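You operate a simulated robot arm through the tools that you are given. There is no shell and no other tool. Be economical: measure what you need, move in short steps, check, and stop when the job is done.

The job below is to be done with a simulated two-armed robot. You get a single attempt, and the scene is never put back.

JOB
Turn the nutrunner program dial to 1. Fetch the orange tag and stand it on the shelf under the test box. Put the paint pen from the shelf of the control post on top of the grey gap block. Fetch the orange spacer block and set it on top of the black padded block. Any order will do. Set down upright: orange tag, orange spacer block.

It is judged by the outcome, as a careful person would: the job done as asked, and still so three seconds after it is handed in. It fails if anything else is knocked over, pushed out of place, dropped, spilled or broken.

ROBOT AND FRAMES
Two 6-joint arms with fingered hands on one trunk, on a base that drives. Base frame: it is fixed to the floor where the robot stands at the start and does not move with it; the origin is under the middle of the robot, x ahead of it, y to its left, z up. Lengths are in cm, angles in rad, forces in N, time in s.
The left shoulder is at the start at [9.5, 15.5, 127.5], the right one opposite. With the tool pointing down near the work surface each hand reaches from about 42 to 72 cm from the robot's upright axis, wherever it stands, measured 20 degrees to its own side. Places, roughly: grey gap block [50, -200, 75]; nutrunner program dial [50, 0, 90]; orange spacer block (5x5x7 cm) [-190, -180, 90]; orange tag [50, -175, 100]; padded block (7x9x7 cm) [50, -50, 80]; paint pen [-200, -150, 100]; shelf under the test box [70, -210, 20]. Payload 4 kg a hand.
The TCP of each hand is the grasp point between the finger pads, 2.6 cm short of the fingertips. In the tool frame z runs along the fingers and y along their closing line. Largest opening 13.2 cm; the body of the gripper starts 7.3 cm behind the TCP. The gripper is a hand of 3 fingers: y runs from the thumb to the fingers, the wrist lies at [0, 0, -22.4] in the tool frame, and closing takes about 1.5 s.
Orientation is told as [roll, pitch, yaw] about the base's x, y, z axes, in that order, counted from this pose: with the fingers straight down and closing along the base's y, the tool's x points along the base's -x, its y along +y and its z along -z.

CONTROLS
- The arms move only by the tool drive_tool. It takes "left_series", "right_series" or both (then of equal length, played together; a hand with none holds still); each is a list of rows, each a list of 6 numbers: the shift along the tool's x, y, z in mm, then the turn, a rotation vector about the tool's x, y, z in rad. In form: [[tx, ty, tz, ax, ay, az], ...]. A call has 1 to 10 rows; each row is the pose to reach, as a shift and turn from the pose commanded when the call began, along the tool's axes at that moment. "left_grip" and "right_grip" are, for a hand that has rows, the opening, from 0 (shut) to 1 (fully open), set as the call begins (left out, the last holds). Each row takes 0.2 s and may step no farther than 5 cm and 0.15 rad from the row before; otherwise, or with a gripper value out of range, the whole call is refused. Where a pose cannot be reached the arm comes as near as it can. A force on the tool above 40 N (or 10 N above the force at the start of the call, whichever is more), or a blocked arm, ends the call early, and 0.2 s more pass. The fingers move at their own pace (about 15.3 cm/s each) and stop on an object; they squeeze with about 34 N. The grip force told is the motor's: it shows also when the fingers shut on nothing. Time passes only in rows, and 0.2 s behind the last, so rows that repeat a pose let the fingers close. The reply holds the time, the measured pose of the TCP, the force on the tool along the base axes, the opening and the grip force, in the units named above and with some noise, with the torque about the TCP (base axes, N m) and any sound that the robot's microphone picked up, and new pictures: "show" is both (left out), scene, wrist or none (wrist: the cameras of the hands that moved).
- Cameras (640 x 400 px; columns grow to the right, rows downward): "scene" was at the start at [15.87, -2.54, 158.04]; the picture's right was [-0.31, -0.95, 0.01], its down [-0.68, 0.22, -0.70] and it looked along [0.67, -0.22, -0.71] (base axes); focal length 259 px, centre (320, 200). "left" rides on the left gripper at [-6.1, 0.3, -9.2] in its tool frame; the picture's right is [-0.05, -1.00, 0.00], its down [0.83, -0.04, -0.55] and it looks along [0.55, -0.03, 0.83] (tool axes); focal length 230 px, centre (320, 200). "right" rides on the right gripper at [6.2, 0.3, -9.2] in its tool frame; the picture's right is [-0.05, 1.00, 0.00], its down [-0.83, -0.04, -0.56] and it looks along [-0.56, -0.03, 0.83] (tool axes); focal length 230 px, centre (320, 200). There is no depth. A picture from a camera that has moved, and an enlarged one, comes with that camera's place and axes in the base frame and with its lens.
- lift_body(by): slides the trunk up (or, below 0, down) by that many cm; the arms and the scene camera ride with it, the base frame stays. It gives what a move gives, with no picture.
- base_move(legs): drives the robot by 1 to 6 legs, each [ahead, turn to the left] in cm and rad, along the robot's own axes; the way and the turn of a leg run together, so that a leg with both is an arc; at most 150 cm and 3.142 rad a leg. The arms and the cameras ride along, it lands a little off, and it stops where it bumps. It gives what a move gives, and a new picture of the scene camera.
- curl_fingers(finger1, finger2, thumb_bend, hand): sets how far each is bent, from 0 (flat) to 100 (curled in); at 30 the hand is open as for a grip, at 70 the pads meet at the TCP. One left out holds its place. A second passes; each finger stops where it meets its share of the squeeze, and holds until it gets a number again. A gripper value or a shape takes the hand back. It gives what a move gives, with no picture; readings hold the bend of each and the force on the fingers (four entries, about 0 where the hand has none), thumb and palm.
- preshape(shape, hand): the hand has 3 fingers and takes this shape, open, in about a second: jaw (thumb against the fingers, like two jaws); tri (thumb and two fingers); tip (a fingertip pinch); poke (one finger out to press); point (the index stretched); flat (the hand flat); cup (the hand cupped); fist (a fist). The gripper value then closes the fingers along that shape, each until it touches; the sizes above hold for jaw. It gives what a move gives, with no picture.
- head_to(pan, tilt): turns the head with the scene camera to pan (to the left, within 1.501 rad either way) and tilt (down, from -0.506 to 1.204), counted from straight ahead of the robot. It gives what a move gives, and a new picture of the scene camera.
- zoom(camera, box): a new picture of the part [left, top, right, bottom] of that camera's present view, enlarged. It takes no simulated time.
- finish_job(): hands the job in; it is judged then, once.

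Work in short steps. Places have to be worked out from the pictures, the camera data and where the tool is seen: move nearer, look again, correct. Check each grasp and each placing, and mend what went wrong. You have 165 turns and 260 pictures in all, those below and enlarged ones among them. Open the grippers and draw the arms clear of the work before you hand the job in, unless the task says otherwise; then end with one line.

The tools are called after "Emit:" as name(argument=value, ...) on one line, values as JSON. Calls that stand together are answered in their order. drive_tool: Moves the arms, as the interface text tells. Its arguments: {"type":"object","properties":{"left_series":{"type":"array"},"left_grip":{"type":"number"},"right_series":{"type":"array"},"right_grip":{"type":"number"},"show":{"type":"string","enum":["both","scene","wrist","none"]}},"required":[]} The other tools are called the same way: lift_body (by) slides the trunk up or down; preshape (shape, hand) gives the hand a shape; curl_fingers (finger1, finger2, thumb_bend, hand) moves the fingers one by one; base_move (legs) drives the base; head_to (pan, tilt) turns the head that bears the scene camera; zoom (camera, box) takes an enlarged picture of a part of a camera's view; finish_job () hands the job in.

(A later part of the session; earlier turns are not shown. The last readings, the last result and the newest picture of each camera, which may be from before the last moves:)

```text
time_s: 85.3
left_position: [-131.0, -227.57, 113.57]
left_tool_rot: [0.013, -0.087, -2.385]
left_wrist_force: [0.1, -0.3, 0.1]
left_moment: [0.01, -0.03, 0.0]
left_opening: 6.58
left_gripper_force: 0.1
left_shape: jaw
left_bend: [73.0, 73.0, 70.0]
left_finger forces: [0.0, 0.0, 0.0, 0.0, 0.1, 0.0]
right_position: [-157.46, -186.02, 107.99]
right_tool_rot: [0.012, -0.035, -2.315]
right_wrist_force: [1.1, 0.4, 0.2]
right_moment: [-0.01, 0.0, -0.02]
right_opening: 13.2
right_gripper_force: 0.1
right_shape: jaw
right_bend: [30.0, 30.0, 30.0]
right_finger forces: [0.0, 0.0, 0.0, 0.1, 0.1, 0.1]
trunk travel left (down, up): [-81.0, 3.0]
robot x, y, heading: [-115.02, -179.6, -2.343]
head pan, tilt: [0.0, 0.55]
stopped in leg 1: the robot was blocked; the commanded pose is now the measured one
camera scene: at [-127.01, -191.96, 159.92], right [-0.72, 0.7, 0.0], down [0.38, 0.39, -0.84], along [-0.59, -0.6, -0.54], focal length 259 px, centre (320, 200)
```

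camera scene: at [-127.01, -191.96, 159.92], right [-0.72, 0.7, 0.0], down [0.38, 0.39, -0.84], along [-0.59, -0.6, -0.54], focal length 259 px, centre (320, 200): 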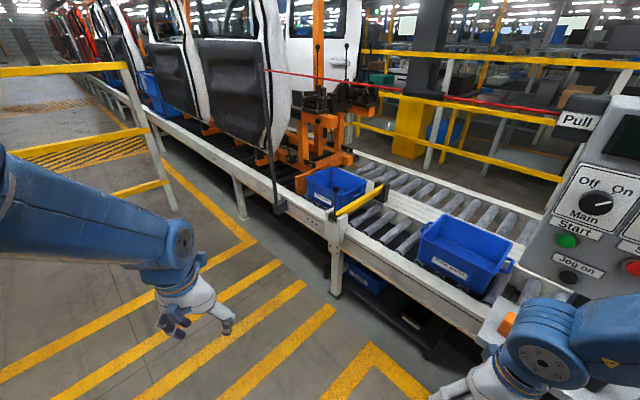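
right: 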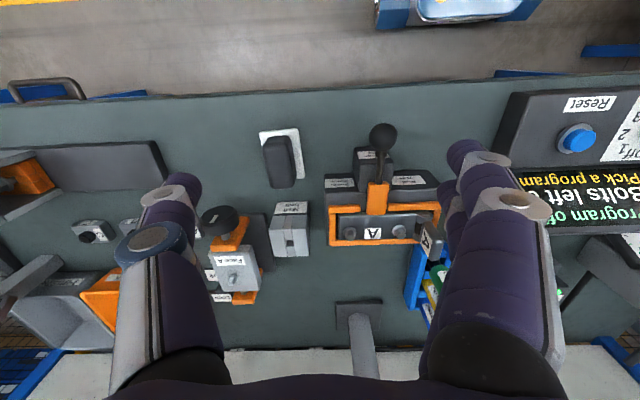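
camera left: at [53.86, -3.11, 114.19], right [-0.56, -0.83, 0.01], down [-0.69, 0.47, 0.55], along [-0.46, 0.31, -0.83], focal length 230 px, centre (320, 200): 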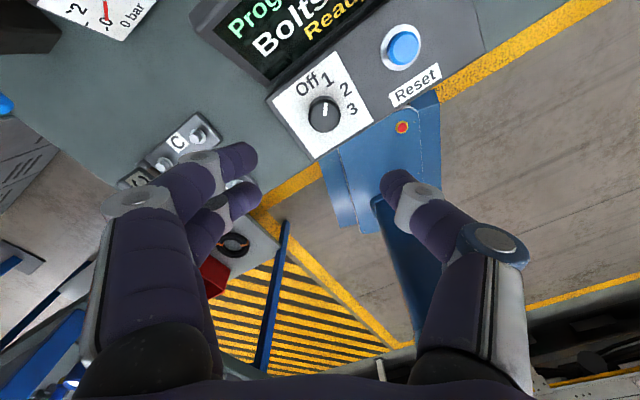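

Heading is now -2.34. I'll continue turning to face -x.

Emit:
base_move(legs=[[0, -0.4]])

Emit:
base_move(legs=[[0, -0.4]])

```text
time_s: 86.9
left_position: [-148.92, -216.88, 113.6]
left_tool_rot: [0.013, -0.09, -2.804]
left_wrist_force: [0.3, 0.3, 0.1]
left_moment: [-0.02, 0.03, 0.03]
left_opening: 6.6
left_gripper_force: 0.1
left_shape: jaw
left_bend: [73.0, 73.0, 70.0]
left_finger forces: [0.0, 0.1, 0.0, 0.0, 0.0, 0.0]
right_position: [-157.35, -168.88, 108.6]
right_tool_rot: [0.003, -0.072, -2.732]
right_wrist_force: [0.7, 0.1, 0.6]
right_moment: [-0.03, 0.0, -0.01]
right_opening: 13.22
right_gripper_force: 0.0
right_shape: jaw
right_bend: [30.0, 30.0, 30.0]
right_finger forces: [0.0, 0.1, 0.1, 0.0, 0.1, 0.0]
trunk travel left (down, up): [-81.0, 3.0]
robot x, y, heading: [-115.24, -179.49, -2.762]
head pan, tilt: [0.0, 0.55]
camera scene: at [-130.58, -186.09, 159.98], right [-0.37, 0.93, 0.0], down [0.5, 0.2, -0.84], along [-0.78, -0.31, -0.54], focal length 259 px, centre (320, 200)
```

scene: 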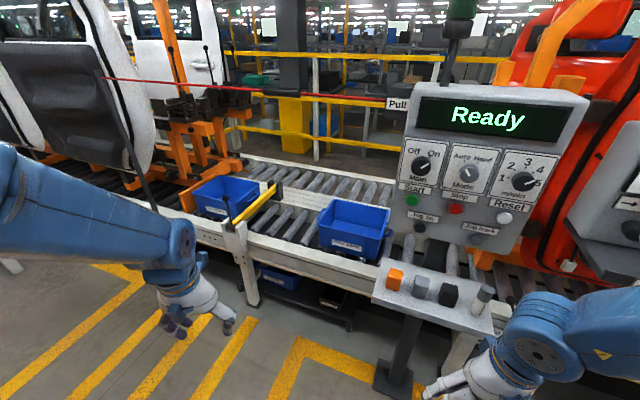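

```text
time_s: 88.5
left_position: [-159.21, -199.96, 114.34]
left_tool_rot: [0.015, -0.106, 3.065]
left_wrist_force: [1.1, 0.6, -0.2]
left_moment: [0.01, -0.01, 0.02]
left_opening: 6.57
left_gripper_force: 0.1
left_shape: jaw
left_bend: [73.0, 73.0, 70.0]
left_finger forces: [0.1, 0.0, 0.0, 0.0, 0.0, 0.0]
right_position: [-148.69, -152.92, 108.35]
right_tool_rot: [-0.001, -0.071, 3.124]
right_wrist_force: [-0.3, 1.2, 0.0]
right_moment: [-0.03, 0.03, 0.02]
right_opening: 13.18
right_gripper_force: 0.0
right_shape: jaw
right_bend: [30.0, 30.0, 30.0]
right_finger forces: [0.0, 0.0, 0.0, 0.0, 0.0, 0.0]
trunk travel left (down, up): [-81.0, 3.0]
robot x, y, heading: [-114.88, -179.72, 3.102]
head pan, tilt: [0.0, 0.55]
camera scene: at [-131.87, -179.23, 159.97], right [0.04, 1.0, 0.0], down [0.54, -0.02, -0.84], along [-0.84, 0.03, -0.54], focal length 259 px, centre (320, 200)
```

scene: 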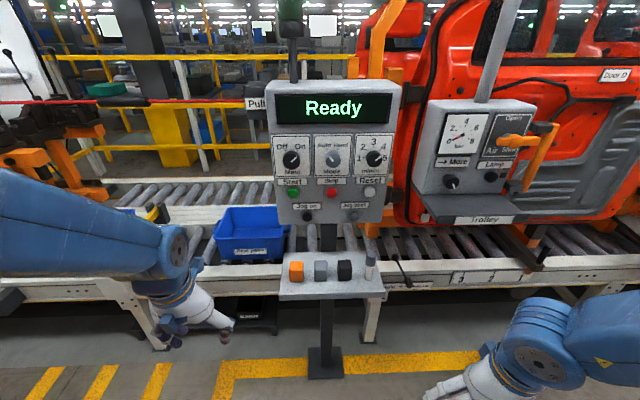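

Triangulated: spacer centre ≈[-191.6, -185, 94.2], pen ≈[-190.5, -160.7, 97], tray top z≈90.7. I'll turn a little right and advance 17 cm so each hand can reach its item.

Emit:
base_move(legs=[[0, -0.1]])

Emit:
base_move(legs=[[16, 0]])

Emit:
head_to(pan=0.0, tilt=0.8)

```text
time_s: 89.5
left_position: [-158.23, -196.17, 113.16]
left_tool_rot: [0.012, -0.067, 2.967]
left_wrist_force: [0.7, -0.1, -0.4]
left_moment: [-0.01, -0.03, 0.02]
left_opening: 6.59
left_gripper_force: 0.0
left_shape: jaw
left_bend: [73.0, 73.0, 70.0]
left_finger forces: [0.0, 0.1, 0.0, 0.0, 0.0, 0.0]
right_position: [-146.07, -149.6, 108.18]
right_tool_rot: [-0.011, -0.077, 2.999]
right_wrist_force: [-0.2, -0.1, -1.1]
right_moment: [0.01, -0.02, 0.0]
right_opening: 13.22
right_gripper_force: 0.0
right_shape: jaw
right_bend: [30.0, 30.0, 30.0]
right_finger forces: [0.1, 0.0, 0.0, 0.0, 0.0, 0.1]
trunk travel left (down, up): [-81.0, 3.0]
robot x, y, heading: [-114.84, -179.6, 3.005]
head pan, tilt: [0.0, 0.55]
camera scene: at [-131.77, -177.89, 159.97], right [0.14, 0.99, 0.0], down [0.53, -0.07, -0.84], along [-0.83, 0.12, -0.54], focal length 259 px, centre (320, 200)
```

scene: 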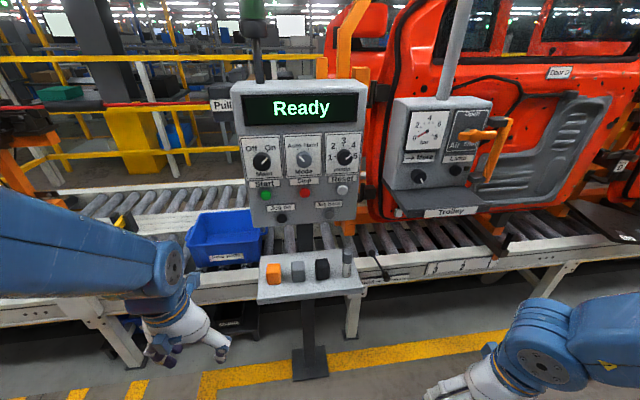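

```text
time_s: 90.9
left_position: [-169.14, -194.76, 112.98]
left_tool_rot: [0.013, -0.046, 2.971]
left_wrist_force: [-0.3, -0.1, 0.7]
left_moment: [-0.02, -0.05, 0.02]
left_opening: 6.6
left_gripper_force: 0.1
left_shape: jaw
left_bend: [73.0, 73.0, 70.0]
left_finger forces: [0.0, 0.0, 0.0, 0.0, 0.1, 0.0]
right_position: [-159.46, -147.34, 108.89]
right_tool_rot: [-0.012, -0.107, 2.983]
right_wrist_force: [0.8, -0.7, -0.4]
right_moment: [0.05, 0.02, 0.01]
right_opening: 13.2
right_gripper_force: 0.0
right_shape: jaw
right_bend: [30.0, 30.0, 30.0]
right_finger forces: [0.0, 0.0, 0.1, 0.0, 0.1, 0.1]
trunk travel left (down, up): [-81.0, 3.0]
robot x, y, heading: [-130.71, -177.89, 3.009]
head pan, tilt: [0.0, 0.55]
camera scene: at [-143.93, -175.98, 160.33], right [0.13, 0.99, 0.0], down [0.51, -0.07, -0.86], along [-0.85, 0.11, -0.52], focal length 259 px, centre (320, 200)
```

scene: 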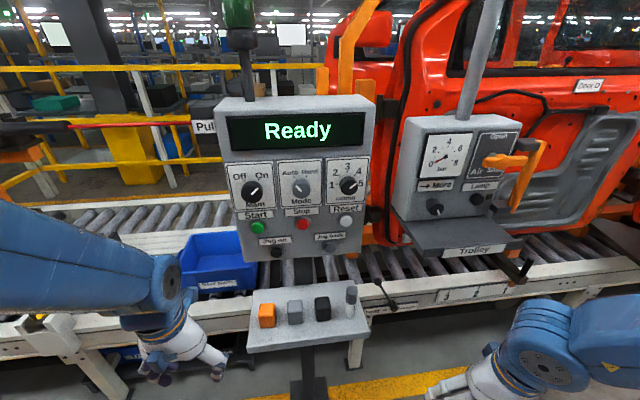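

```text
time_s: 91.7
left_position: [-171.05, -194.24, 112.43]
left_tool_rot: [0.011, -0.034, 2.969]
left_wrist_force: [0.9, -0.7, 0.6]
left_moment: [0.01, 0.08, 0.02]
left_opening: 6.63
left_gripper_force: 0.1
left_shape: jaw
left_bend: [73.0, 73.0, 70.0]
left_finger forces: [0.0, 0.0, 0.1, 0.0, 0.0, 0.0]
right_position: [-161.02, -147.06, 108.37]
right_tool_rot: [-0.012, -0.091, 2.982]
right_wrist_force: [1.3, 0.0, 0.2]
right_moment: [0.02, 0.1, 0.02]
right_opening: 13.21
right_gripper_force: 0.0
right_shape: jaw
right_bend: [30.0, 30.0, 30.0]
right_finger forces: [0.0, 0.0, 0.0, 0.0, 0.1, 0.0]
trunk travel left (down, up): [-81.0, 3.0]
robot x, y, heading: [-130.62, -177.55, 3.01]
head pan, tilt: [0.0, 0.799]
camera scene: at [-144.27, -176.02, 158.09], right [0.13, 0.99, 0.0], down [0.71, -0.09, -0.7], along [-0.69, 0.09, -0.72], focal length 259 px, centre (320, 200)
```

scene: 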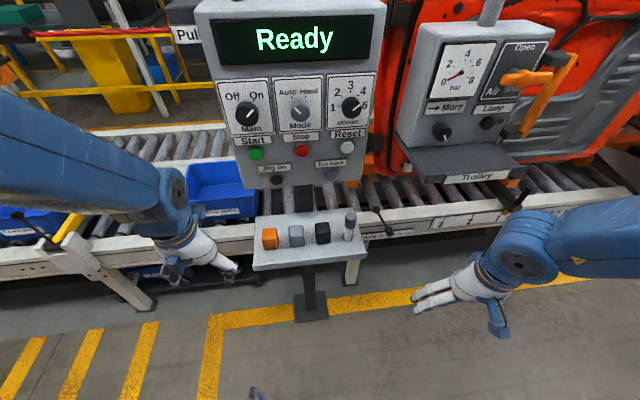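

I'll zoom on the tray for precise pixel positions.

Emit:
zoom(camera="scene", box=[240, 190, 400, 290])

```text
4.00 times, centred on (320, 240) of scene
camera zoom: at [-144.27, -176.02, 158.09], right [0.13, 0.99, 0.0], down [0.71, -0.09, -0.7], along [-0.69, 0.09, -0.72], focal length 1038 px, centre (320, 40)
```

zoom: 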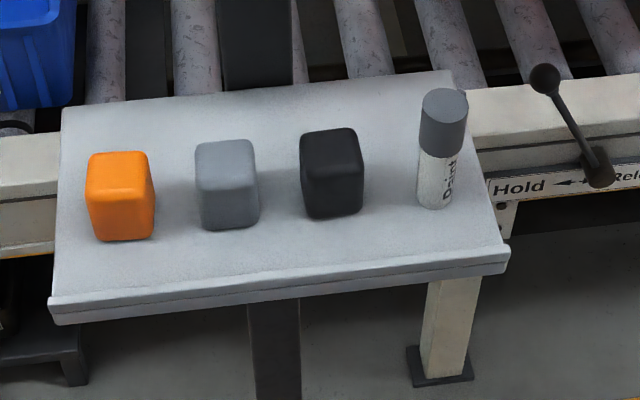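

The block lines up with the base axes. I'll bring the left hand in front of and above the spacer, tilted so the wrist stays clear of the panel, and look through its camera.

Emit:
drive_tool(left_series=[[-25, -9, 7, 0, -0.045, -0.025], [-50, -18, 14, 0, -0.09, -0.05], [-75, -27, 21, 0, -0.135, -0.07], [-100, -36, 28, 0, -0.18, -0.095], [-125, -45, 35, 0, -0.225, -0.12], [-150, -55, 42, 0, -0.27, -0.145], [-182, -65, 50, 0, -0.32, -0.17], [-182, -65, 50, 0, -0.32, -0.17]], left_grip=0.55)

```text
time_s: 93.5
left_position: [-187.61, -185.53, 109.8]
left_tool_rot: [-0.076, -0.37, -3.09]
left_wrist_force: [1.0, -0.2, -0.1]
left_moment: [-0.01, 0.02, -0.02]
left_opening: 7.19
left_gripper_force: 0.0
left_shape: jaw
left_bend: [72.0, 72.0, 70.0]
left_finger forces: [0.0, 0.0, 0.0, 0.0, 0.1, 0.0]
right_position: [-161.96, -146.74, 108.11]
right_tool_rot: [-0.016, -0.091, 2.953]
right_wrist_force: [0.6, -0.3, 0.6]
right_moment: [0.01, 0.04, -0.03]
right_opening: 13.2
right_gripper_force: 0.1
right_shape: jaw
right_bend: [30.0, 30.0, 30.0]
right_finger forces: [0.0, 0.1, 0.0, 0.1, 0.0, 0.1]
trunk travel left (down, up): [-81.0, 3.0]
robot x, y, heading: [-130.86, -177.58, 3.004]
head pan, tilt: [0.0, 0.799]
camera scene: at [-146.48, -175.66, 157.87], right [0.13, 0.99, 0.0], down [0.72, -0.1, -0.68], along [-0.68, 0.09, -0.73], focal length 259 px, centre (320, 200)
camera left: at [-190.05, -186.58, 120.53], right [-0.07, 0.99, 0.09], down [0.97, 0.05, 0.22], along [0.21, 0.1, -0.97], focal length 230 px, centre (320, 200)
```

scene: 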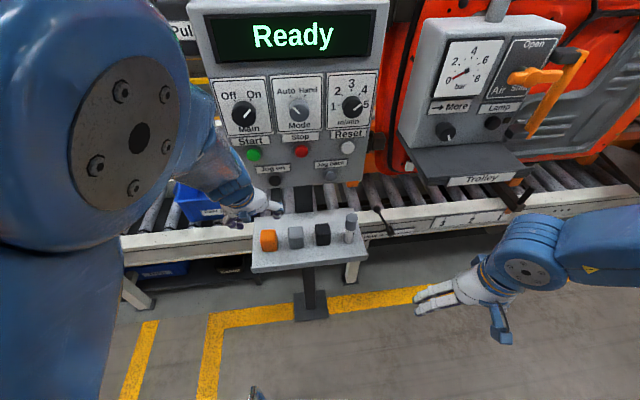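
left: 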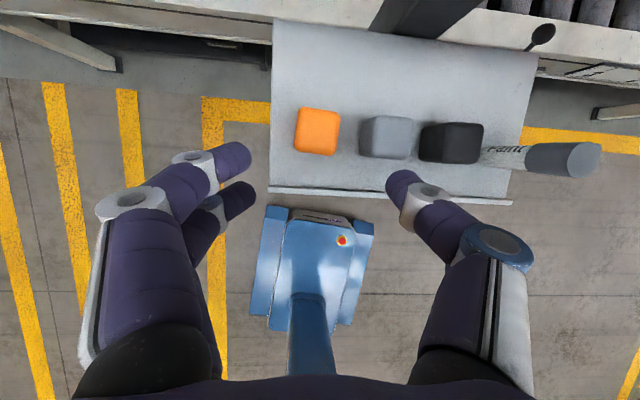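

The wrist camera shows the spacer clearly; its top is at about [-191.8, -184.8, 97]. I'll move over it and come partway down, fixing the small roll.

Emit:
drive_tool(left_series=[[-10, -2, 10, -0.03, 0, 0.02], [-20, -4, 30, -0.06, 0.01, 0.04], [-20, -4, 50, -0.076, 0.02, 0.05], [-17, -4, 71, -0.076, 0.02, 0.05], [-17, -4, 71, -0.076, 0.02, 0.05]], show="wrist")

```text
time_s: 94.7
left_position: [-191.62, -185.38, 102.47]
left_tool_rot: [0.043, -0.342, 3.134]
left_wrist_force: [-0.5, 0.1, -0.1]
left_moment: [0.01, -0.01, 0.01]
left_opening: 7.22
left_gripper_force: 0.0
left_shape: jaw
left_bend: [72.0, 72.0, 70.0]
left_finger forces: [0.0, 0.1, 0.1, 0.0, 0.0, 0.0]
right_position: [-162.05, -146.93, 108.05]
right_tool_rot: [-0.017, -0.09, 2.95]
right_wrist_force: [-0.3, 0.0, -0.3]
right_moment: [0.01, 0.0, 0.01]
right_opening: 13.22
right_gripper_force: 0.0
right_shape: jaw
right_bend: [30.0, 30.0, 30.0]
right_finger forces: [0.1, 0.0, 0.1, 0.0, 0.0, 0.0]
trunk travel left (down, up): [-81.0, 3.0]
robot x, y, heading: [-130.72, -177.92, 3.006]
head pan, tilt: [0.0, 0.799]
camera left: at [-194.33, -185.24, 113.27], right [-0.05, 1.0, -0.02], down [0.97, 0.06, 0.24], along [0.24, -0.01, -0.97], focal length 230 px, centre (320, 200)
```

left: 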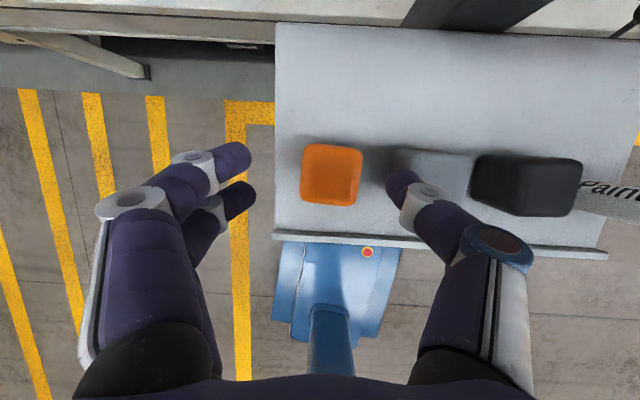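

Parallax from the wrist camera puts the spacer top at z≈94, centre [-192.0, -184.6]. I'll descend to TCP z≈92 around it.

Emit:
drive_tool(left_series=[[3, -11, 10, 0.02, 0, 0], [7, -12, 25, 0.043, 0, 0], [13, -12, 45, 0.043, 0, 0], [19, -12, 62, 0.043, 0, 0], [25, -12, 80, 0.043, 0, 0], [31, -12, 99, 0.043, 0, 0], [31, -12, 99, 0.043, 0, 0]], show="wrist")

```text
time_s: 95.3
left_position: [-190.16, -185.14, 100.1]
left_tool_rot: [0.005, -0.335, -3.139]
left_wrist_force: [0.1, -0.6, -0.6]
left_moment: [-0.05, -0.01, 0.01]
left_opening: 7.24
left_gripper_force: 0.1
left_shape: jaw
left_bend: [72.0, 72.0, 70.0]
left_finger forces: [0.0, 0.0, 0.0, 0.0, 0.1, 0.0]
right_position: [-162.14, -146.25, 107.9]
right_tool_rot: [-0.021, -0.097, 2.916]
right_wrist_force: [0.0, -0.1, 0.6]
right_moment: [0.01, -0.02, 0.01]
right_opening: 13.19
right_gripper_force: 0.0
right_shape: jaw
right_bend: [30.0, 30.0, 30.0]
right_finger forces: [0.0, 0.0, 0.1, 0.1, 0.0, 0.1]
trunk travel left (down, up): [-81.0, 3.0]
robot x, y, heading: [-131.15, -177.47, 3.008]
head pan, tilt: [0.0, 0.799]
stopped in row 3 (left hand): the arm was blocked; the commanded pose is now the measured one
camera left: at [-192.97, -185.29, 110.84], right [-0.05, 1.0, 0.01], down [0.97, 0.05, 0.25], along [0.25, 0.02, -0.97], focal length 230 px, centre (320, 200)
```

left: 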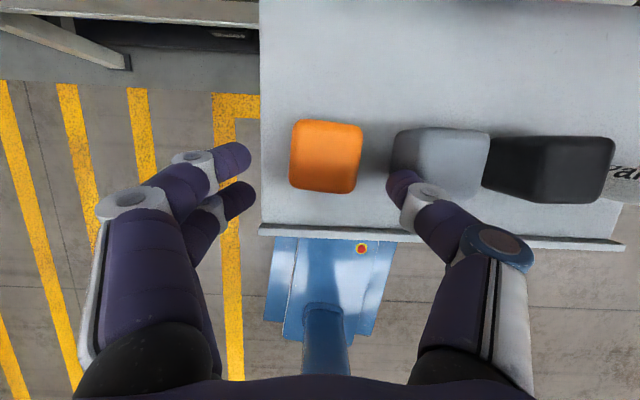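

It was blocked without any tool force. I'll look at the scene view to see what the arm touches.

Emit:
zoom(camera="scene", box=[0, 0, 640, 400])

```text
1.00 times, centred on (320, 200) of scene (not enlarged: the box is as wide or as high as the picture)
camera zoom: at [-146.67, -175.63, 157.85], right [0.13, 0.99, 0.0], down [0.72, -0.1, -0.68], along [-0.68, 0.09, -0.73], focal length 259 px, centre (320, 200)
```

zoom: 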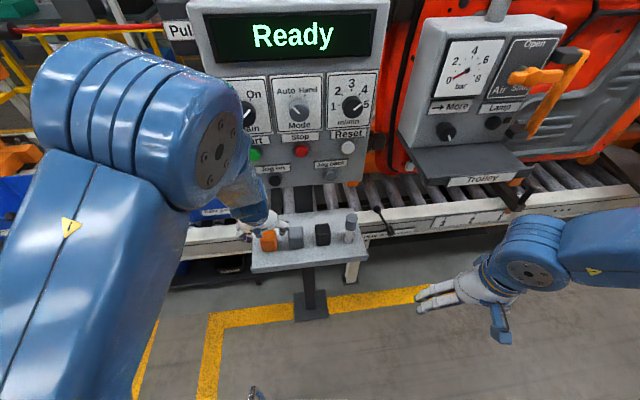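

The forearm is nearly in line with the tilted hand, so this is probably a wrist singularity. I'll reduce the tilt to about -0.12 while staying above the block.

Emit:
drive_tool(left_series=[[-3, 0, -3, 0, 0.04, 0], [-6, 0, -4, 0, 0.08, 0], [-9, -2, -5, 0, 0.12, 0], [-12, -4, -6, 0, 0.16, 0], [-16, -6, -6, 0, 0.21, 0], [-16, -6, -6, 0, 0.21, 0]], show="wrist")

```text
time_s: 95.6
left_position: [-188.73, -185.88, 100.6]
left_tool_rot: [-0.009, -0.315, -3.116]
left_wrist_force: [-1.2, -0.1, -0.4]
left_moment: [-0.03, -0.03, 0.01]
left_opening: 7.24
left_gripper_force: 0.0
left_shape: jaw
left_bend: [72.0, 72.0, 70.0]
left_finger forces: [0.0, 0.1, 0.1, 0.0, 0.0, 0.0]
right_position: [-162.15, -145.89, 107.74]
right_tool_rot: [-0.026, -0.103, 2.883]
right_wrist_force: [0.5, -0.5, -0.8]
right_moment: [-0.01, 0.01, -0.01]
right_opening: 13.18
right_gripper_force: 0.0
right_shape: jaw
right_bend: [30.0, 30.0, 30.0]
right_finger forces: [0.0, 0.1, 0.0, 0.0, 0.1, 0.1]
trunk travel left (down, up): [-81.0, 3.0]
robot x, y, heading: [-130.75, -178.03, 3.01]
head pan, tilt: [0.0, 0.799]
stopped in row 1 (left hand): the arm was blocked; the commanded pose is now the measured one
camera left: at [-191.72, -186.27, 111.3], right [-0.07, 1.0, 0.03], down [0.96, 0.06, 0.27], along [0.27, 0.04, -0.96], focal length 230 px, centre (320, 200)
```

left: 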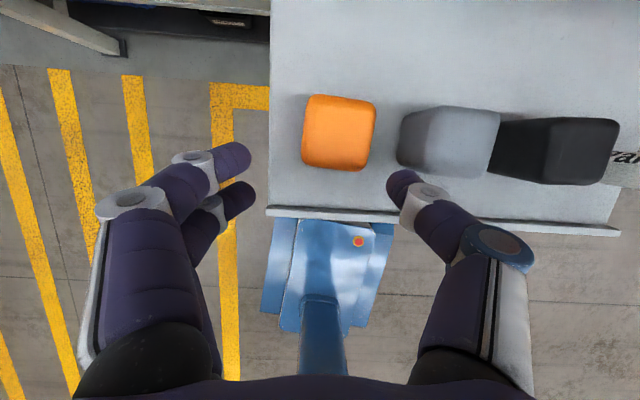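

Still blocked, and it fits the wrist singularity (forearm about 0.3 rad from the tool axis). I'll back up and away first, where the forearm is flatter, then level the hand there.

Emit:
drive_tool(left_series=[[5, 0, -15, 0, 0, 0], [10, 0, -30, 0, 0, 0], [15, 0, -45, 0, 0, 0], [20, 0, -60, 0, 0, 0], [25, 0, -75, 0, 0, 0], [30, 0, -90, 0, 0, 0], [30, 0, -90, 0, 0, 0]], show="none")

Emit:
drive_tool(left_series=[[0, 0, 0, 0, 0.05, 0], [0, 0, 0, 0, 0.1, 0], [0, 0, 0, 0, 0.15, 0], [0, 0, 0, 0, 0.2, 0], [0, 0, 0, 0, 0.25, 0], [0, 0, 0, 0, 0.25, 0]], show="scene")

```text
time_s: 96.0
left_position: [-186.79, -186.67, 101.62]
left_tool_rot: [-0.037, -0.308, -3.082]
left_wrist_force: [0.0, 0.0, 0.0]
left_moment: [-0.04, 0.04, -0.02]
left_opening: 7.23
left_gripper_force: 0.1
left_shape: jaw
left_bend: [72.0, 72.0, 70.0]
left_finger forces: [0.0, 0.0, 0.0, 0.1, 0.0, 0.0]
right_position: [-161.96, -145.38, 107.65]
right_tool_rot: [-0.032, -0.104, 2.844]
right_wrist_force: [0.3, 0.6, -0.1]
right_moment: [0.02, -0.01, 0.01]
right_opening: 13.19
right_gripper_force: 0.1
right_shape: jaw
right_bend: [30.0, 30.0, 30.0]
right_finger forces: [0.0, 0.0, 0.0, 0.0, 0.0, 0.1]
trunk travel left (down, up): [-81.0, 3.0]
robot x, y, heading: [-131.09, -177.92, 3.011]
head pan, tilt: [0.0, 0.799]
stopped in row 1 (left hand): the arm was blocked; the commanded pose is now the measured one
```

```text
time_s: 96.3
left_position: [-185.77, -187.17, 102.74]
left_tool_rot: [-0.048, -0.302, -3.073]
left_wrist_force: [0.5, -0.4, -0.1]
left_moment: [0.01, 0.0, -0.01]
left_opening: 7.24
left_gripper_force: 0.0
left_shape: jaw
left_bend: [72.0, 72.0, 70.0]
left_finger forces: [0.0, 0.0, 0.0, 0.0, 0.1, 0.0]
right_position: [-161.94, -144.82, 107.29]
right_tool_rot: [-0.04, -0.108, 2.806]
right_wrist_force: [-0.6, -0.6, 0.2]
right_moment: [0.02, 0.0, -0.03]
right_opening: 13.19
right_gripper_force: 0.0
right_shape: jaw
right_bend: [30.0, 30.0, 30.0]
right_finger forces: [0.0, 0.0, 0.0, 0.0, 0.0, 0.0]
trunk travel left (down, up): [-81.0, 3.0]
robot x, y, heading: [-131.03, -177.71, 3.013]
head pan, tilt: [0.0, 0.799]
stopped in row 1 (left hand): the arm was blocked; the commanded pose is now the measured one
camera scene: at [-146.67, -175.63, 157.85], right [0.13, 0.99, 0.0], down [0.72, -0.1, -0.68], along [-0.68, 0.09, -0.73], focal length 259 px, centre (320, 200)
```

scene: 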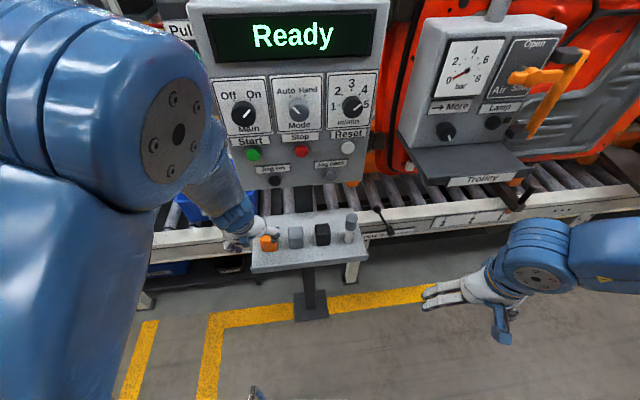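

Both arms drift slightly at each reset. I'll hold still for a second to see whether it settles without being blocked.

Emit:
drive_tool(left_series=[[0, 0, 0, 0, 0, 0], [0, 0, 0, 0, 0, 0], [0, 0, 0, 0, 0, 0], [0, 0, 0, 0, 0, 0], [0, 0, 0, 0, 0, 0]], right_series=[[0, 0, 0, 0, 0, 0], [0, 0, 0, 0, 0, 0], [0, 0, 0, 0, 0, 0], [0, 0, 0, 0, 0, 0], [0, 0, 0, 0, 0, 0]], show="none")

```text
time_s: 96.6
left_position: [-184.63, -187.6, 104.21]
left_tool_rot: [-0.063, -0.318, -3.06]
left_wrist_force: [0.0, 0.4, -0.1]
left_moment: [0.0, 0.02, 0.02]
left_opening: 7.22
left_gripper_force: 0.1
left_shape: jaw
left_bend: [72.0, 72.0, 70.0]
left_finger forces: [0.0, 0.0, 0.0, 0.1, 0.0, 0.0]
right_position: [-161.71, -144.27, 107.06]
right_tool_rot: [-0.046, -0.11, 2.763]
right_wrist_force: [0.5, -0.3, -0.7]
right_moment: [0.01, -0.02, 0.0]
right_opening: 13.2
right_gripper_force: 0.0
right_shape: jaw
right_bend: [30.0, 30.0, 30.0]
right_finger forces: [0.0, 0.1, 0.0, 0.0, 0.0, 0.0]
trunk travel left (down, up): [-81.0, 3.0]
robot x, y, heading: [-130.59, -177.73, 3.008]
head pan, tilt: [0.0, 0.799]
stopped in row 1 (left hand): the arm was blocked; the commanded pose is now the measured one
```

Even a zero command is blocked, so something presses on the left arm, probably its elbow against the head. I'll turn the head away to the right and up, then test again.

Emit:
head_to(pan=-0.9, tilt=0.3)

Emit:
drive_tool(left_series=[[0, 0, 0, 0, 0, 0], [0, 0, 0, 0, 0, 0], [0, 0, 0, 0, 0, 0]], show="none")

```text
time_s: 97.8
left_position: [-184.78, -187.59, 104.24]
left_tool_rot: [-0.064, -0.321, -3.06]
left_wrist_force: [-0.1, -0.5, -0.2]
left_moment: [0.0, -0.04, 0.01]
left_opening: 7.27
left_gripper_force: 0.1
left_shape: jaw
left_bend: [72.0, 72.0, 70.0]
left_finger forces: [0.1, 0.0, 0.0, 0.0, 0.1, 0.1]
right_position: [-161.85, -144.25, 107.11]
right_tool_rot: [-0.046, -0.109, 2.764]
right_wrist_force: [1.0, -0.3, 0.3]
right_moment: [0.0, -0.04, -0.03]
right_opening: 13.19
right_gripper_force: 0.0
right_shape: jaw
right_bend: [30.0, 30.0, 30.0]
right_finger forces: [0.0, 0.1, 0.1, 0.0, 0.0, 0.0]
trunk travel left (down, up): [-81.0, 3.0]
robot x, y, heading: [-130.81, -177.98, 3.009]
head pan, tilt: [-0.901, 0.3]
camera scene: at [-143.52, -168.69, 162.32], right [0.86, 0.51, 0.01], down [0.17, -0.26, -0.95], along [-0.48, 0.82, -0.31], focal length 259 px, centre (320, 200)
```

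scene: 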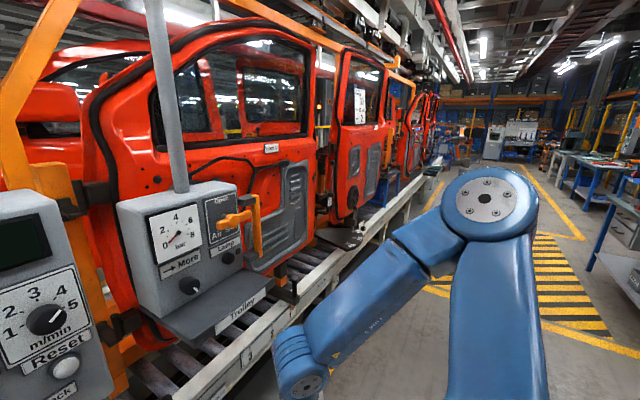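

```text
time_s: 98.1
left_position: [-183.5, -188.07, 105.77]
left_tool_rot: [-0.077, -0.337, -3.051]
left_wrist_force: [0.3, -0.2, 0.4]
left_moment: [-0.01, -0.01, 0.0]
left_opening: 7.26
left_gripper_force: 0.0
left_shape: jaw
left_bend: [72.0, 72.0, 70.0]
left_finger forces: [0.1, 0.0, 0.0, 0.1, 0.0, 0.0]
right_position: [-161.44, -143.61, 106.71]
right_tool_rot: [-0.054, -0.107, 2.718]
right_wrist_force: [-0.7, 0.9, -0.4]
right_moment: [-0.02, 0.01, -0.03]
right_opening: 13.21
right_gripper_force: 0.1
right_shape: jaw
right_bend: [30.0, 30.0, 30.0]
right_finger forces: [0.0, 0.0, 0.0, 0.0, 0.1, 0.0]
trunk travel left (down, up): [-81.0, 3.0]
robot x, y, heading: [-130.59, -177.41, 3.012]
head pan, tilt: [-0.901, 0.3]
stopped in row 1 (left hand): the arm was blocked; the commanded pose is now the measured one
```

The head isn't the cause. I'll command a decisive step up and outward to the left arm's known good region while levelling the hand.

Emit:
drive_tool(left_series=[[25, 15, -30, 0, 0.1, 0], [50, 30, -50, 0, 0.2, 0], [70, 50, -60, 0, 0.3, 0], [70, 70, -60, 0, 0.33, 0], [70, 70, -60, 0, 0.33, 0]], show="none")

```text
time_s: 99.3
left_position: [-173.76, -194.36, 108.15]
left_tool_rot: [-0.063, -0.009, -3.081]
left_wrist_force: [-0.4, 0.4, -0.8]
left_moment: [-0.03, 0.0, 0.0]
left_opening: 7.26
left_gripper_force: 0.2
left_shape: jaw
left_bend: [72.0, 72.0, 70.0]
left_finger forces: [0.0, 0.0, 0.0, 0.1, 0.0, 0.0]
right_position: [-161.28, -143.53, 106.8]
right_tool_rot: [-0.056, -0.109, 2.718]
right_wrist_force: [0.0, -0.3, -1.1]
right_moment: [0.0, -0.01, 0.0]
right_opening: 13.2
right_gripper_force: 0.0
right_shape: jaw
right_bend: [30.0, 30.0, 30.0]
right_finger forces: [0.1, 0.0, 0.0, 0.1, 0.0, 0.0]
trunk travel left (down, up): [-81.0, 3.0]
robot x, y, heading: [-130.84, -177.62, 3.007]
head pan, tilt: [-0.901, 0.3]
```

That worked; the left arm tracks again with the hand vertical. I'll approach the spacer with only a slight tilt, low enough to stay under the panel.

Emit:
drive_tool(left_series=[[-20, -25, 12, -0.015, -0.04, 0.015], [-42, -50, 24, -0.03, -0.08, 0.03], [-64, -75, 36, -0.045, -0.12, 0.045], [-85, -101, 49, -0.063, -0.17, 0.06], [-115, -102, 64, -0.063, -0.17, 0.06], [-145, -103, 80, -0.063, -0.17, 0.06], [-175, -103, 95, -0.063, -0.17, 0.06], [-175, -103, 95, -0.063, -0.17, 0.06]], show="wrist")

```text
time_s: 101.1
left_position: [-192.17, -184.74, 99.24]
left_tool_rot: [0.01, -0.18, -3.136]
left_wrist_force: [0.4, -0.4, -0.4]
left_moment: [-0.01, 0.02, 0.04]
left_opening: 7.25
left_gripper_force: 0.0
left_shape: jaw
left_bend: [72.0, 72.0, 70.0]
left_finger forces: [0.1, 0.0, 0.0, 0.0, 0.0, 0.1]
right_position: [-161.42, -143.59, 106.77]
right_tool_rot: [-0.056, -0.109, 2.719]
right_wrist_force: [-0.3, -0.3, -0.7]
right_moment: [0.02, -0.04, -0.02]
right_opening: 13.2
right_gripper_force: 0.0
right_shape: jaw
right_bend: [30.0, 30.0, 30.0]
right_finger forces: [0.1, 0.0, 0.1, 0.1, 0.1, 0.0]
trunk travel left (down, up): [-81.0, 3.0]
robot x, y, heading: [-130.64, -177.9, 3.005]
head pan, tilt: [-0.901, 0.3]
camera left: at [-196.65, -184.85, 109.39], right [-0.06, 1.0, 0.0], down [0.92, 0.06, 0.4], along [0.4, 0.02, -0.92], focal length 230 px, centre (320, 200)
```

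left: 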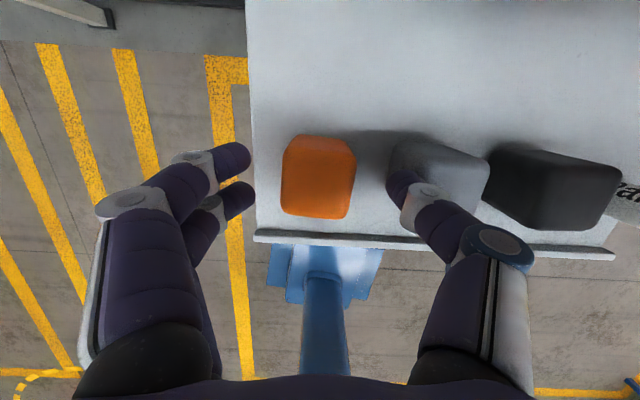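

The block is centred between the fingers (top z≈94). I'll lower 7 cm and then close.

Emit:
drive_tool(left_series=[[3, 0, 15, 0, 0, 0], [6, 0, 31, 0, 0, 0], [9, 0, 47, 0, 0, 0], [12, 0, 60, 0, 0, 0], [13, 0, 71, 0, 0, 0], [13, 0, 71, 0, 0, 0]], show="wrist")

```text
time_s: 102.3
left_position: [-191.12, -184.94, 93.88]
left_tool_rot: [0.009, -0.216, -3.134]
left_wrist_force: [-0.1, 0.0, 0.0]
left_moment: [-0.04, 0.01, -0.05]
left_opening: 7.24
left_gripper_force: 0.0
left_shape: jaw
left_bend: [72.0, 72.0, 70.0]
left_finger forces: [0.1, 0.1, 0.0, 0.0, 0.1, 0.0]
right_position: [-160.87, -143.09, 106.32]
right_tool_rot: [-0.065, -0.107, 2.672]
right_wrist_force: [0.1, -0.2, 0.2]
right_moment: [-0.02, 0.03, 0.01]
right_opening: 13.19
right_gripper_force: 0.0
right_shape: jaw
right_bend: [30.0, 30.0, 30.0]
right_finger forces: [0.0, 0.0, 0.0, 0.0, 0.0, 0.1]
trunk travel left (down, up): [-81.0, 3.0]
robot x, y, heading: [-130.48, -177.83, 3.012]
head pan, tilt: [-0.901, 0.3]
stopped in row 6 (left hand): the force on the tool passed its limit (the readings are from after the stop); the commanded pose is now the measured one
camera left: at [-195.15, -185.24, 104.15], right [-0.06, 1.0, 0.0], down [0.93, 0.06, 0.36], along [0.36, 0.02, -0.93], focal length 230 px, centre (320, 200)
```

left: 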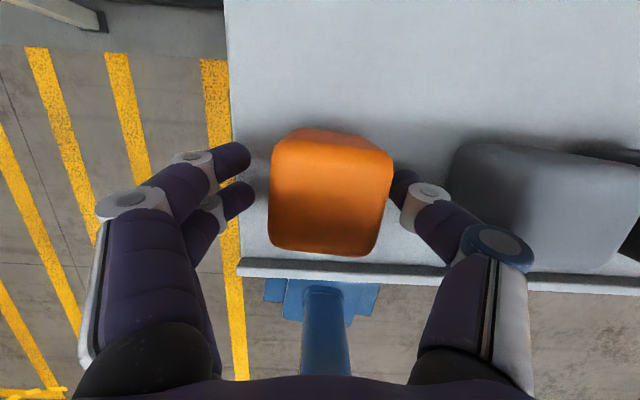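

A light contact stopped it with the fingers already straddling the block. I'll close here.

Emit:
drive_tool(left_series=[[0, -3, 0, 0, 0, 0], [0, -3, 0, 0, 0, 0], [0, -3, 0, 0, 0, 0], [0, -3, 0, 0, 0, 0], [0, -3, 0, 0, 0, 0]], left_grip=0.2, show="wrist")

```text
time_s: 103.5
left_position: [-191.29, -184.71, 93.56]
left_tool_rot: [0.009, -0.214, -3.132]
left_wrist_force: [0.2, 1.0, -1.5]
left_moment: [0.01, -0.01, 0.04]
left_opening: 3.82
left_gripper_force: 34.1
left_shape: jaw
left_bend: [73.0, 73.0, 70.0]
left_finger forces: [15.4, 15.4, 0.0, 0.0, 30.8, 0.0]
right_position: [-161.14, -143.05, 106.37]
right_tool_rot: [-0.066, -0.106, 2.674]
right_wrist_force: [0.1, 0.1, 0.2]
right_moment: [0.01, 0.05, 0.01]
right_opening: 13.19
right_gripper_force: 0.0
right_shape: jaw
right_bend: [30.0, 30.0, 30.0]
right_finger forces: [0.0, 0.0, 0.0, 0.1, 0.1, 0.0]
trunk travel left (down, up): [-81.0, 3.0]
robot x, y, heading: [-130.83, -177.91, 3.006]
head pan, tilt: [-0.901, 0.3]
camera left: at [-195.41, -185.01, 103.99], right [-0.06, 1.0, 0.0], down [0.93, 0.06, 0.37], along [0.37, 0.02, -0.93], focal length 230 px, centre (320, 200)
```

left: 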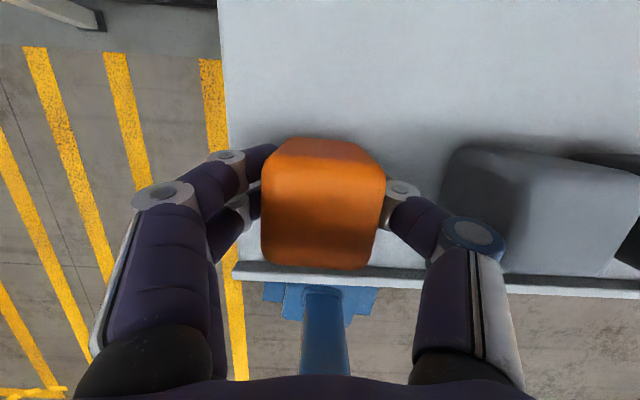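

The spacer is held with 34 N. I'll lift it and draw it back from the panel.

Emit:
drive_tool(left_series=[[-4, 0, -20, 0, 0, 0], [-10, 0, -49, 0, 0, 0], [20, 0, -70, 0, 0, 0], [60, 0, -92, 0, 0.05, 0], [98, 0, -113, 0, 0.1, 0], [98, 0, -113, 0, 0.1, 0]], show="wrist")

```text
time_s: 105.0
left_position: [-180.87, -186.0, 103.73]
left_tool_rot: [-0.092, -0.095, -3.062]
left_wrist_force: [0.2, 0.1, -0.6]
left_moment: [-0.06, 0.0, 0.06]
left_opening: 3.82
left_gripper_force: 34.0
left_shape: jaw
left_bend: [73.0, 73.0, 70.0]
left_finger forces: [15.6, 15.8, 0.0, 0.0, 31.4, 0.1]
left hand out of reach, approached as far as the arm can: row 5, 6
right_position: [-161.05, -143.12, 106.35]
right_tool_rot: [-0.066, -0.106, 2.675]
right_wrist_force: [0.6, -0.6, 0.6]
right_moment: [-0.02, -0.02, -0.02]
right_opening: 13.2
right_gripper_force: 0.0
right_shape: jaw
right_bend: [30.0, 30.0, 30.0]
right_finger forces: [0.0, 0.0, 0.0, 0.1, 0.0, 0.0]
trunk travel left (down, up): [-81.0, 3.0]
robot x, y, heading: [-131.06, -177.89, 3.013]
head pan, tilt: [-0.901, 0.3]
camera left: at [-185.99, -187.52, 113.34], right [-0.12, 0.99, 0.1], down [0.88, 0.06, 0.48], along [0.46, 0.14, -0.87], focal length 230 px, centre (320, 200)
```

left: 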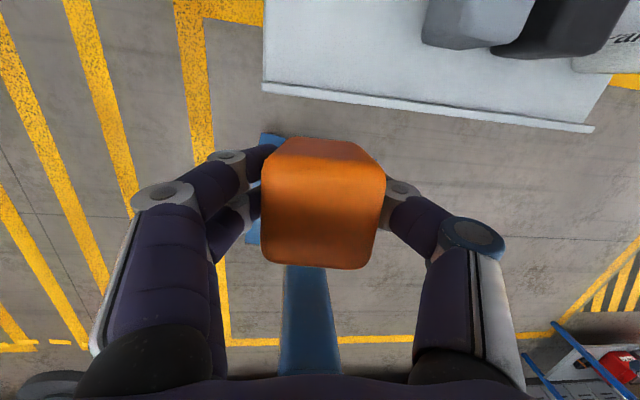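

The spacer is securely held. Next I'll move the left hand with the spacer out to its own side and bring the right hand in front of the paint pen (≈[-190.8, -160.8]).

Emit:
drive_tool(left_series=[[-5, 12, -3, -0.01, 0.01, 0.03], [-10, 24, -6, -0.02, 0.02, 0.05], [-15, 36, -9, -0.03, 0.03, 0.08], [-20, 48, -12, -0.05, 0.05, 0.1], [-25, 60, -15, -0.06, 0.06, 0.13], [-30, 72, -18, -0.07, 0.07, 0.15], [-40, 95, -25, -0.092, 0.095, 0.2], [-40, 95, -25, -0.092, 0.095, 0.2]], right_series=[[-11, 33, -3, -0.01, 0.015, -0.065], [-21, 66, -7, -0.02, 0.03, -0.13], [-32, 100, -10, -0.03, 0.045, -0.2], [-42, 133, -14, -0.04, 0.06, -0.26], [-53, 166, -17, -0.05, 0.075, -0.33], [-63, 200, -20, -0.06, 0.09, -0.4], [-74, 233, -24, -0.066, 0.106, -0.46], [-74, 233, -24, -0.066, 0.106, -0.46]], right_grip=0.4, show="wrist")

```text
time_s: 106.8
left_position: [-183.74, -195.39, 105.68]
left_tool_rot: [0.106, -0.007, 2.957]
left_wrist_force: [1.2, -0.5, -1.5]
left_moment: [-0.03, -0.01, 0.02]
left_opening: 3.81
left_gripper_force: 33.9
left_shape: jaw
left_bend: [73.0, 73.0, 70.0]
left_finger forces: [15.7, 15.6, 0.0, 0.1, 31.5, 0.1]
right_position: [-168.05, -147.93, 108.26]
right_tool_rot: [-0.013, -0.003, -3.105]
right_wrist_force: [0.6, 0.4, 0.0]
right_moment: [0.0, 0.0, -0.01]
right_opening: 5.3
right_gripper_force: 0.1
right_shape: jaw
right_bend: [73.0, 73.0, 70.0]
right_finger forces: [0.0, 0.0, 0.0, 0.1, 0.0, 0.0]
right hand out of reach, approached as far as the arm can: row 3, 4, 5, 6, 7, 8
trunk travel left (down, up): [-81.0, 3.0]
robot x, y, heading: [-131.13, -177.54, 3.011]
head pan, tilt: [-0.901, 0.3]
camera right: at [-161.84, -147.97, 117.37], right [-0.01, -1.0, -0.01], down [-0.83, 0.0, 0.56], along [-0.56, 0.02, -0.83], focal length 230 px, centre (320, 200)
camera left: at [-189.63, -193.52, 114.88], right [0.13, 0.99, -0.11], down [0.84, -0.05, 0.54], along [0.53, -0.16, -0.83], focal length 230 px, centre (320, 200)
```

right: 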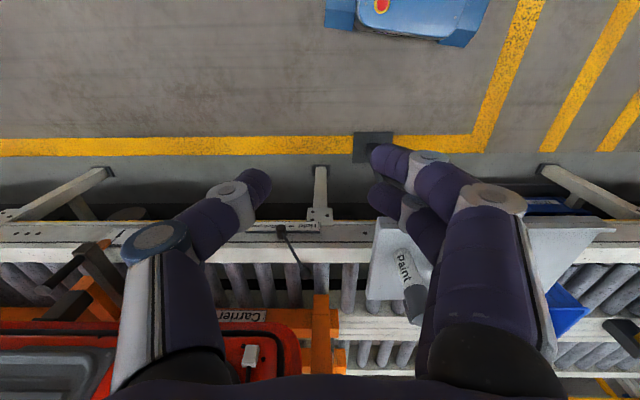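
left: 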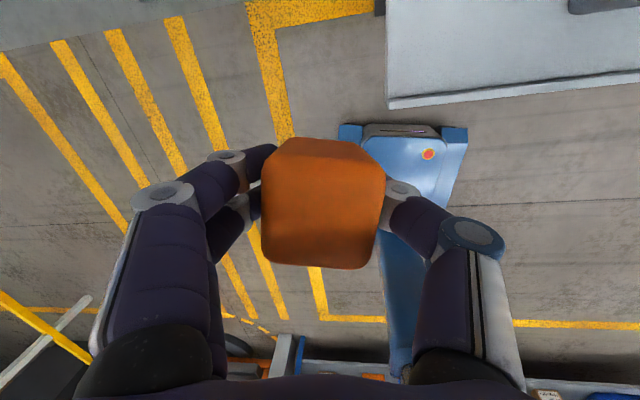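

The right hand hit its inner limit; I'll go forward first, then sideways toward the pen.

Emit:
drive_tool(right_series=[[-30, -3, 0, 0, 0, 0], [-60, -6, 0, 0, 0, 0], [-90, -9, 0, 0, 0, 0], [-120, -12, 0, 0, 0, 0], [-140, -15, 0, 0, 0, 0.02], [-145, 15, 0, 0, 0, 0.035], [-148, 50, 0, 0, 0, 0.035], [-150, 85, 0, 0, 0, 0.035], [-153, 120, 0, 0, 0, 0.035], [-153, 120, 0, 0, 0, 0.035]], show="wrist")

```text
time_s: 109.0
left_position: [-183.78, -195.28, 105.64]
left_tool_rot: [0.108, -0.005, 2.954]
left_wrist_force: [-0.5, -0.4, -1.8]
left_moment: [0.04, -0.02, 0.04]
left_opening: 3.78
left_gripper_force: 34.7
left_shape: jaw
left_bend: [73.0, 73.0, 70.0]
left_finger forces: [15.6, 15.6, 0.0, 0.0, 31.5, 0.0]
right_position: [-174.53, -145.15, 105.79]
right_tool_rot: [-0.012, -0.002, -3.14]
right_wrist_force: [0.3, 0.6, -0.3]
right_moment: [0.03, -0.03, -0.02]
right_opening: 5.31
right_gripper_force: 0.1
right_shape: jaw
right_bend: [73.0, 73.0, 70.0]
right_finger forces: [0.0, 0.1, 0.0, 0.0, 0.0, 0.0]
right hand out of reach, approached as far as the arm can: row 1, 2, 3, 4, 5, 6, 7, 8, 9, 10
trunk travel left (down, up): [-81.0, 3.0]
robot x, y, heading: [-131.03, -177.97, 3.008]
head pan, tilt: [-0.901, 0.3]
camera right: at [-168.3, -145.47, 115.05], right [-0.05, -1.0, -0.01], down [-0.83, 0.04, 0.56], along [-0.56, 0.04, -0.83], focal length 230 px, centre (320, 200)
```

right: 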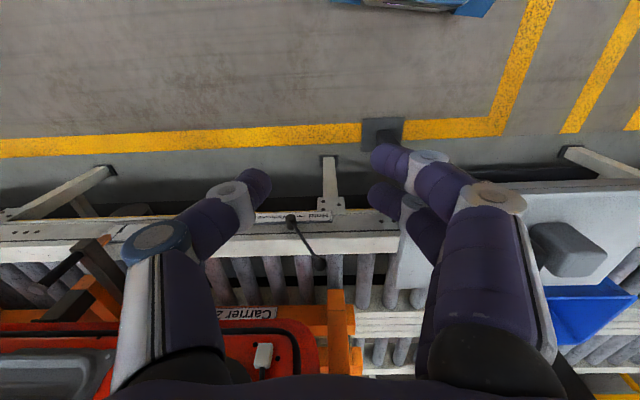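

The limit seems tied to hand height relative to the shoulder. I'll raise the trunk 3 cm and approach lower, in front of the tray.

Emit:
lift_body(by=2.8)

Emit:
drive_tool(right_series=[[0, 0, 20, 0, 0, 0], [0, 0, 40, 0, 0, 0], [-10, 10, 60, 0, 0, 0], [-20, 20, 80, 0, 0, 0], [-30, 35, 100, 0, 0, 0], [-40, 50, 105, 0, 0, 0], [-50, 65, 105, 0, 0, 0], [-50, 65, 105, 0, 0, 0]], show="wrist")

```text
time_s: 109.7
left_position: [-183.92, -195.25, 108.42]
left_tool_rot: [0.108, -0.006, 2.956]
left_wrist_force: [0.4, 1.0, -0.8]
left_moment: [-0.01, 0.0, 0.05]
left_opening: 3.79
left_gripper_force: 34.1
left_shape: jaw
left_bend: [73.0, 73.0, 70.0]
left_finger forces: [15.7, 15.7, 0.0, 0.1, 31.4, 0.0]
right_position: [-174.59, -144.99, 108.66]
right_tool_rot: [-0.013, -0.003, -3.139]
right_wrist_force: [-0.3, -0.3, 0.3]
right_moment: [-0.01, 0.02, -0.02]
right_opening: 5.27
right_gripper_force: 0.0
right_shape: jaw
right_bend: [73.0, 73.0, 70.0]
right_finger forces: [0.1, 0.0, 0.0, 0.0, 0.0, 0.1]
trunk travel left (down, up): [-83.8, 0.2]
robot x, y, heading: [-130.57, -177.73, 3.007]
head pan, tilt: [-0.901, 0.3]
```

```text
time_s: 111.5
left_position: [-183.75, -195.17, 108.41]
left_tool_rot: [0.106, -0.003, 2.955]
left_wrist_force: [-1.1, 0.4, -0.5]
left_moment: [0.0, -0.04, -0.02]
left_opening: 3.8
left_gripper_force: 33.5
left_shape: jaw
left_bend: [73.0, 73.0, 70.0]
left_finger forces: [15.6, 15.6, 0.1, 0.1, 31.4, 0.1]
right_position: [-175.64, -145.43, 97.98]
right_tool_rot: [-0.012, -0.003, -3.14]
right_wrist_force: [-0.1, 0.2, -0.2]
right_moment: [0.03, -0.01, -0.03]
right_opening: 5.32
right_gripper_force: 0.1
right_shape: jaw
right_bend: [73.0, 73.0, 70.0]
right_finger forces: [0.1, 0.0, 0.0, 0.0, 0.0, 0.1]
right hand out of reach, approached as far as the arm can: row 3, 4, 5, 6, 7, 8
trunk travel left (down, up): [-83.8, 0.2]
robot x, y, heading: [-130.87, -177.43, 3.013]
head pan, tilt: [-0.901, 0.3]
camera right: at [-169.42, -145.65, 107.25], right [-0.05, -1.0, -0.01], down [-0.83, 0.03, 0.56], along [-0.56, 0.04, -0.83], focal length 230 px, centre (320, 200)
```

right: 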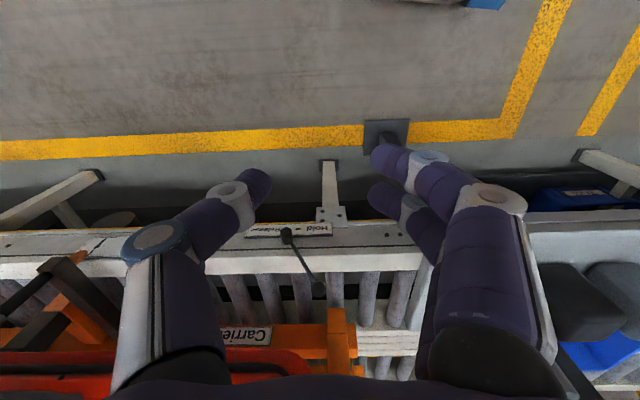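

The right arm's forward reach is limited, perhaps by wrist orientation. The pen is round, so hand yaw is free; I'll try yawing the right hand while moving forward.

Emit:
drive_tool(right_series=[[-10, 0, 0, 0, 0, 0.12], [-20, 0, 0, 0, 0, 0.24], [-30, 0, 0, 0, 0, 0.36], [-40, 0, 0, 0, 0, 0.48], [-50, 0, 0, 0, 0, 0.6], [-60, 0, 0, 0, 0, 0.72], [-60, 0, 0, 0, 0, 0.72]], show="scene")

```text
time_s: 113.1
left_position: [-183.83, -195.33, 108.47]
left_tool_rot: [0.108, -0.005, 2.954]
left_wrist_force: [-0.1, -0.3, -1.0]
left_moment: [0.01, -0.05, 0.02]
left_opening: 3.82
left_gripper_force: 33.6
left_shape: jaw
left_bend: [73.0, 73.0, 70.0]
left_finger forces: [15.7, 15.6, 0.0, 0.0, 31.4, 0.0]
right_position: [-178.92, -142.41, 98.2]
right_tool_rot: [-0.004, -0.011, 2.421]
right_wrist_force: [-0.6, 0.4, 0.0]
right_moment: [0.02, -0.02, -0.03]
right_opening: 5.3
right_gripper_force: 0.1
right_shape: jaw
right_bend: [73.0, 73.0, 70.0]
right_finger forces: [0.0, 0.0, 0.0, 0.0, 0.0, 0.1]
right hand out of reach, approached as far as the arm can: row 1, 2, 3, 4, 5, 6, 7
trunk travel left (down, up): [-83.8, 0.2]
robot x, y, heading: [-131.2, -177.83, 3.014]
head pan, tilt: [-0.901, 0.3]
camera scene: at [-143.6, -168.69, 165.13], right [0.86, 0.51, 0.01], down [0.17, -0.26, -0.95], along [-0.48, 0.82, -0.31], focal length 259 px, centre (320, 200)
```

scene: 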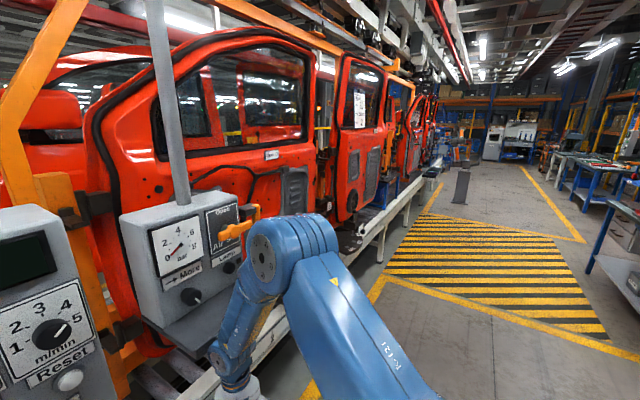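

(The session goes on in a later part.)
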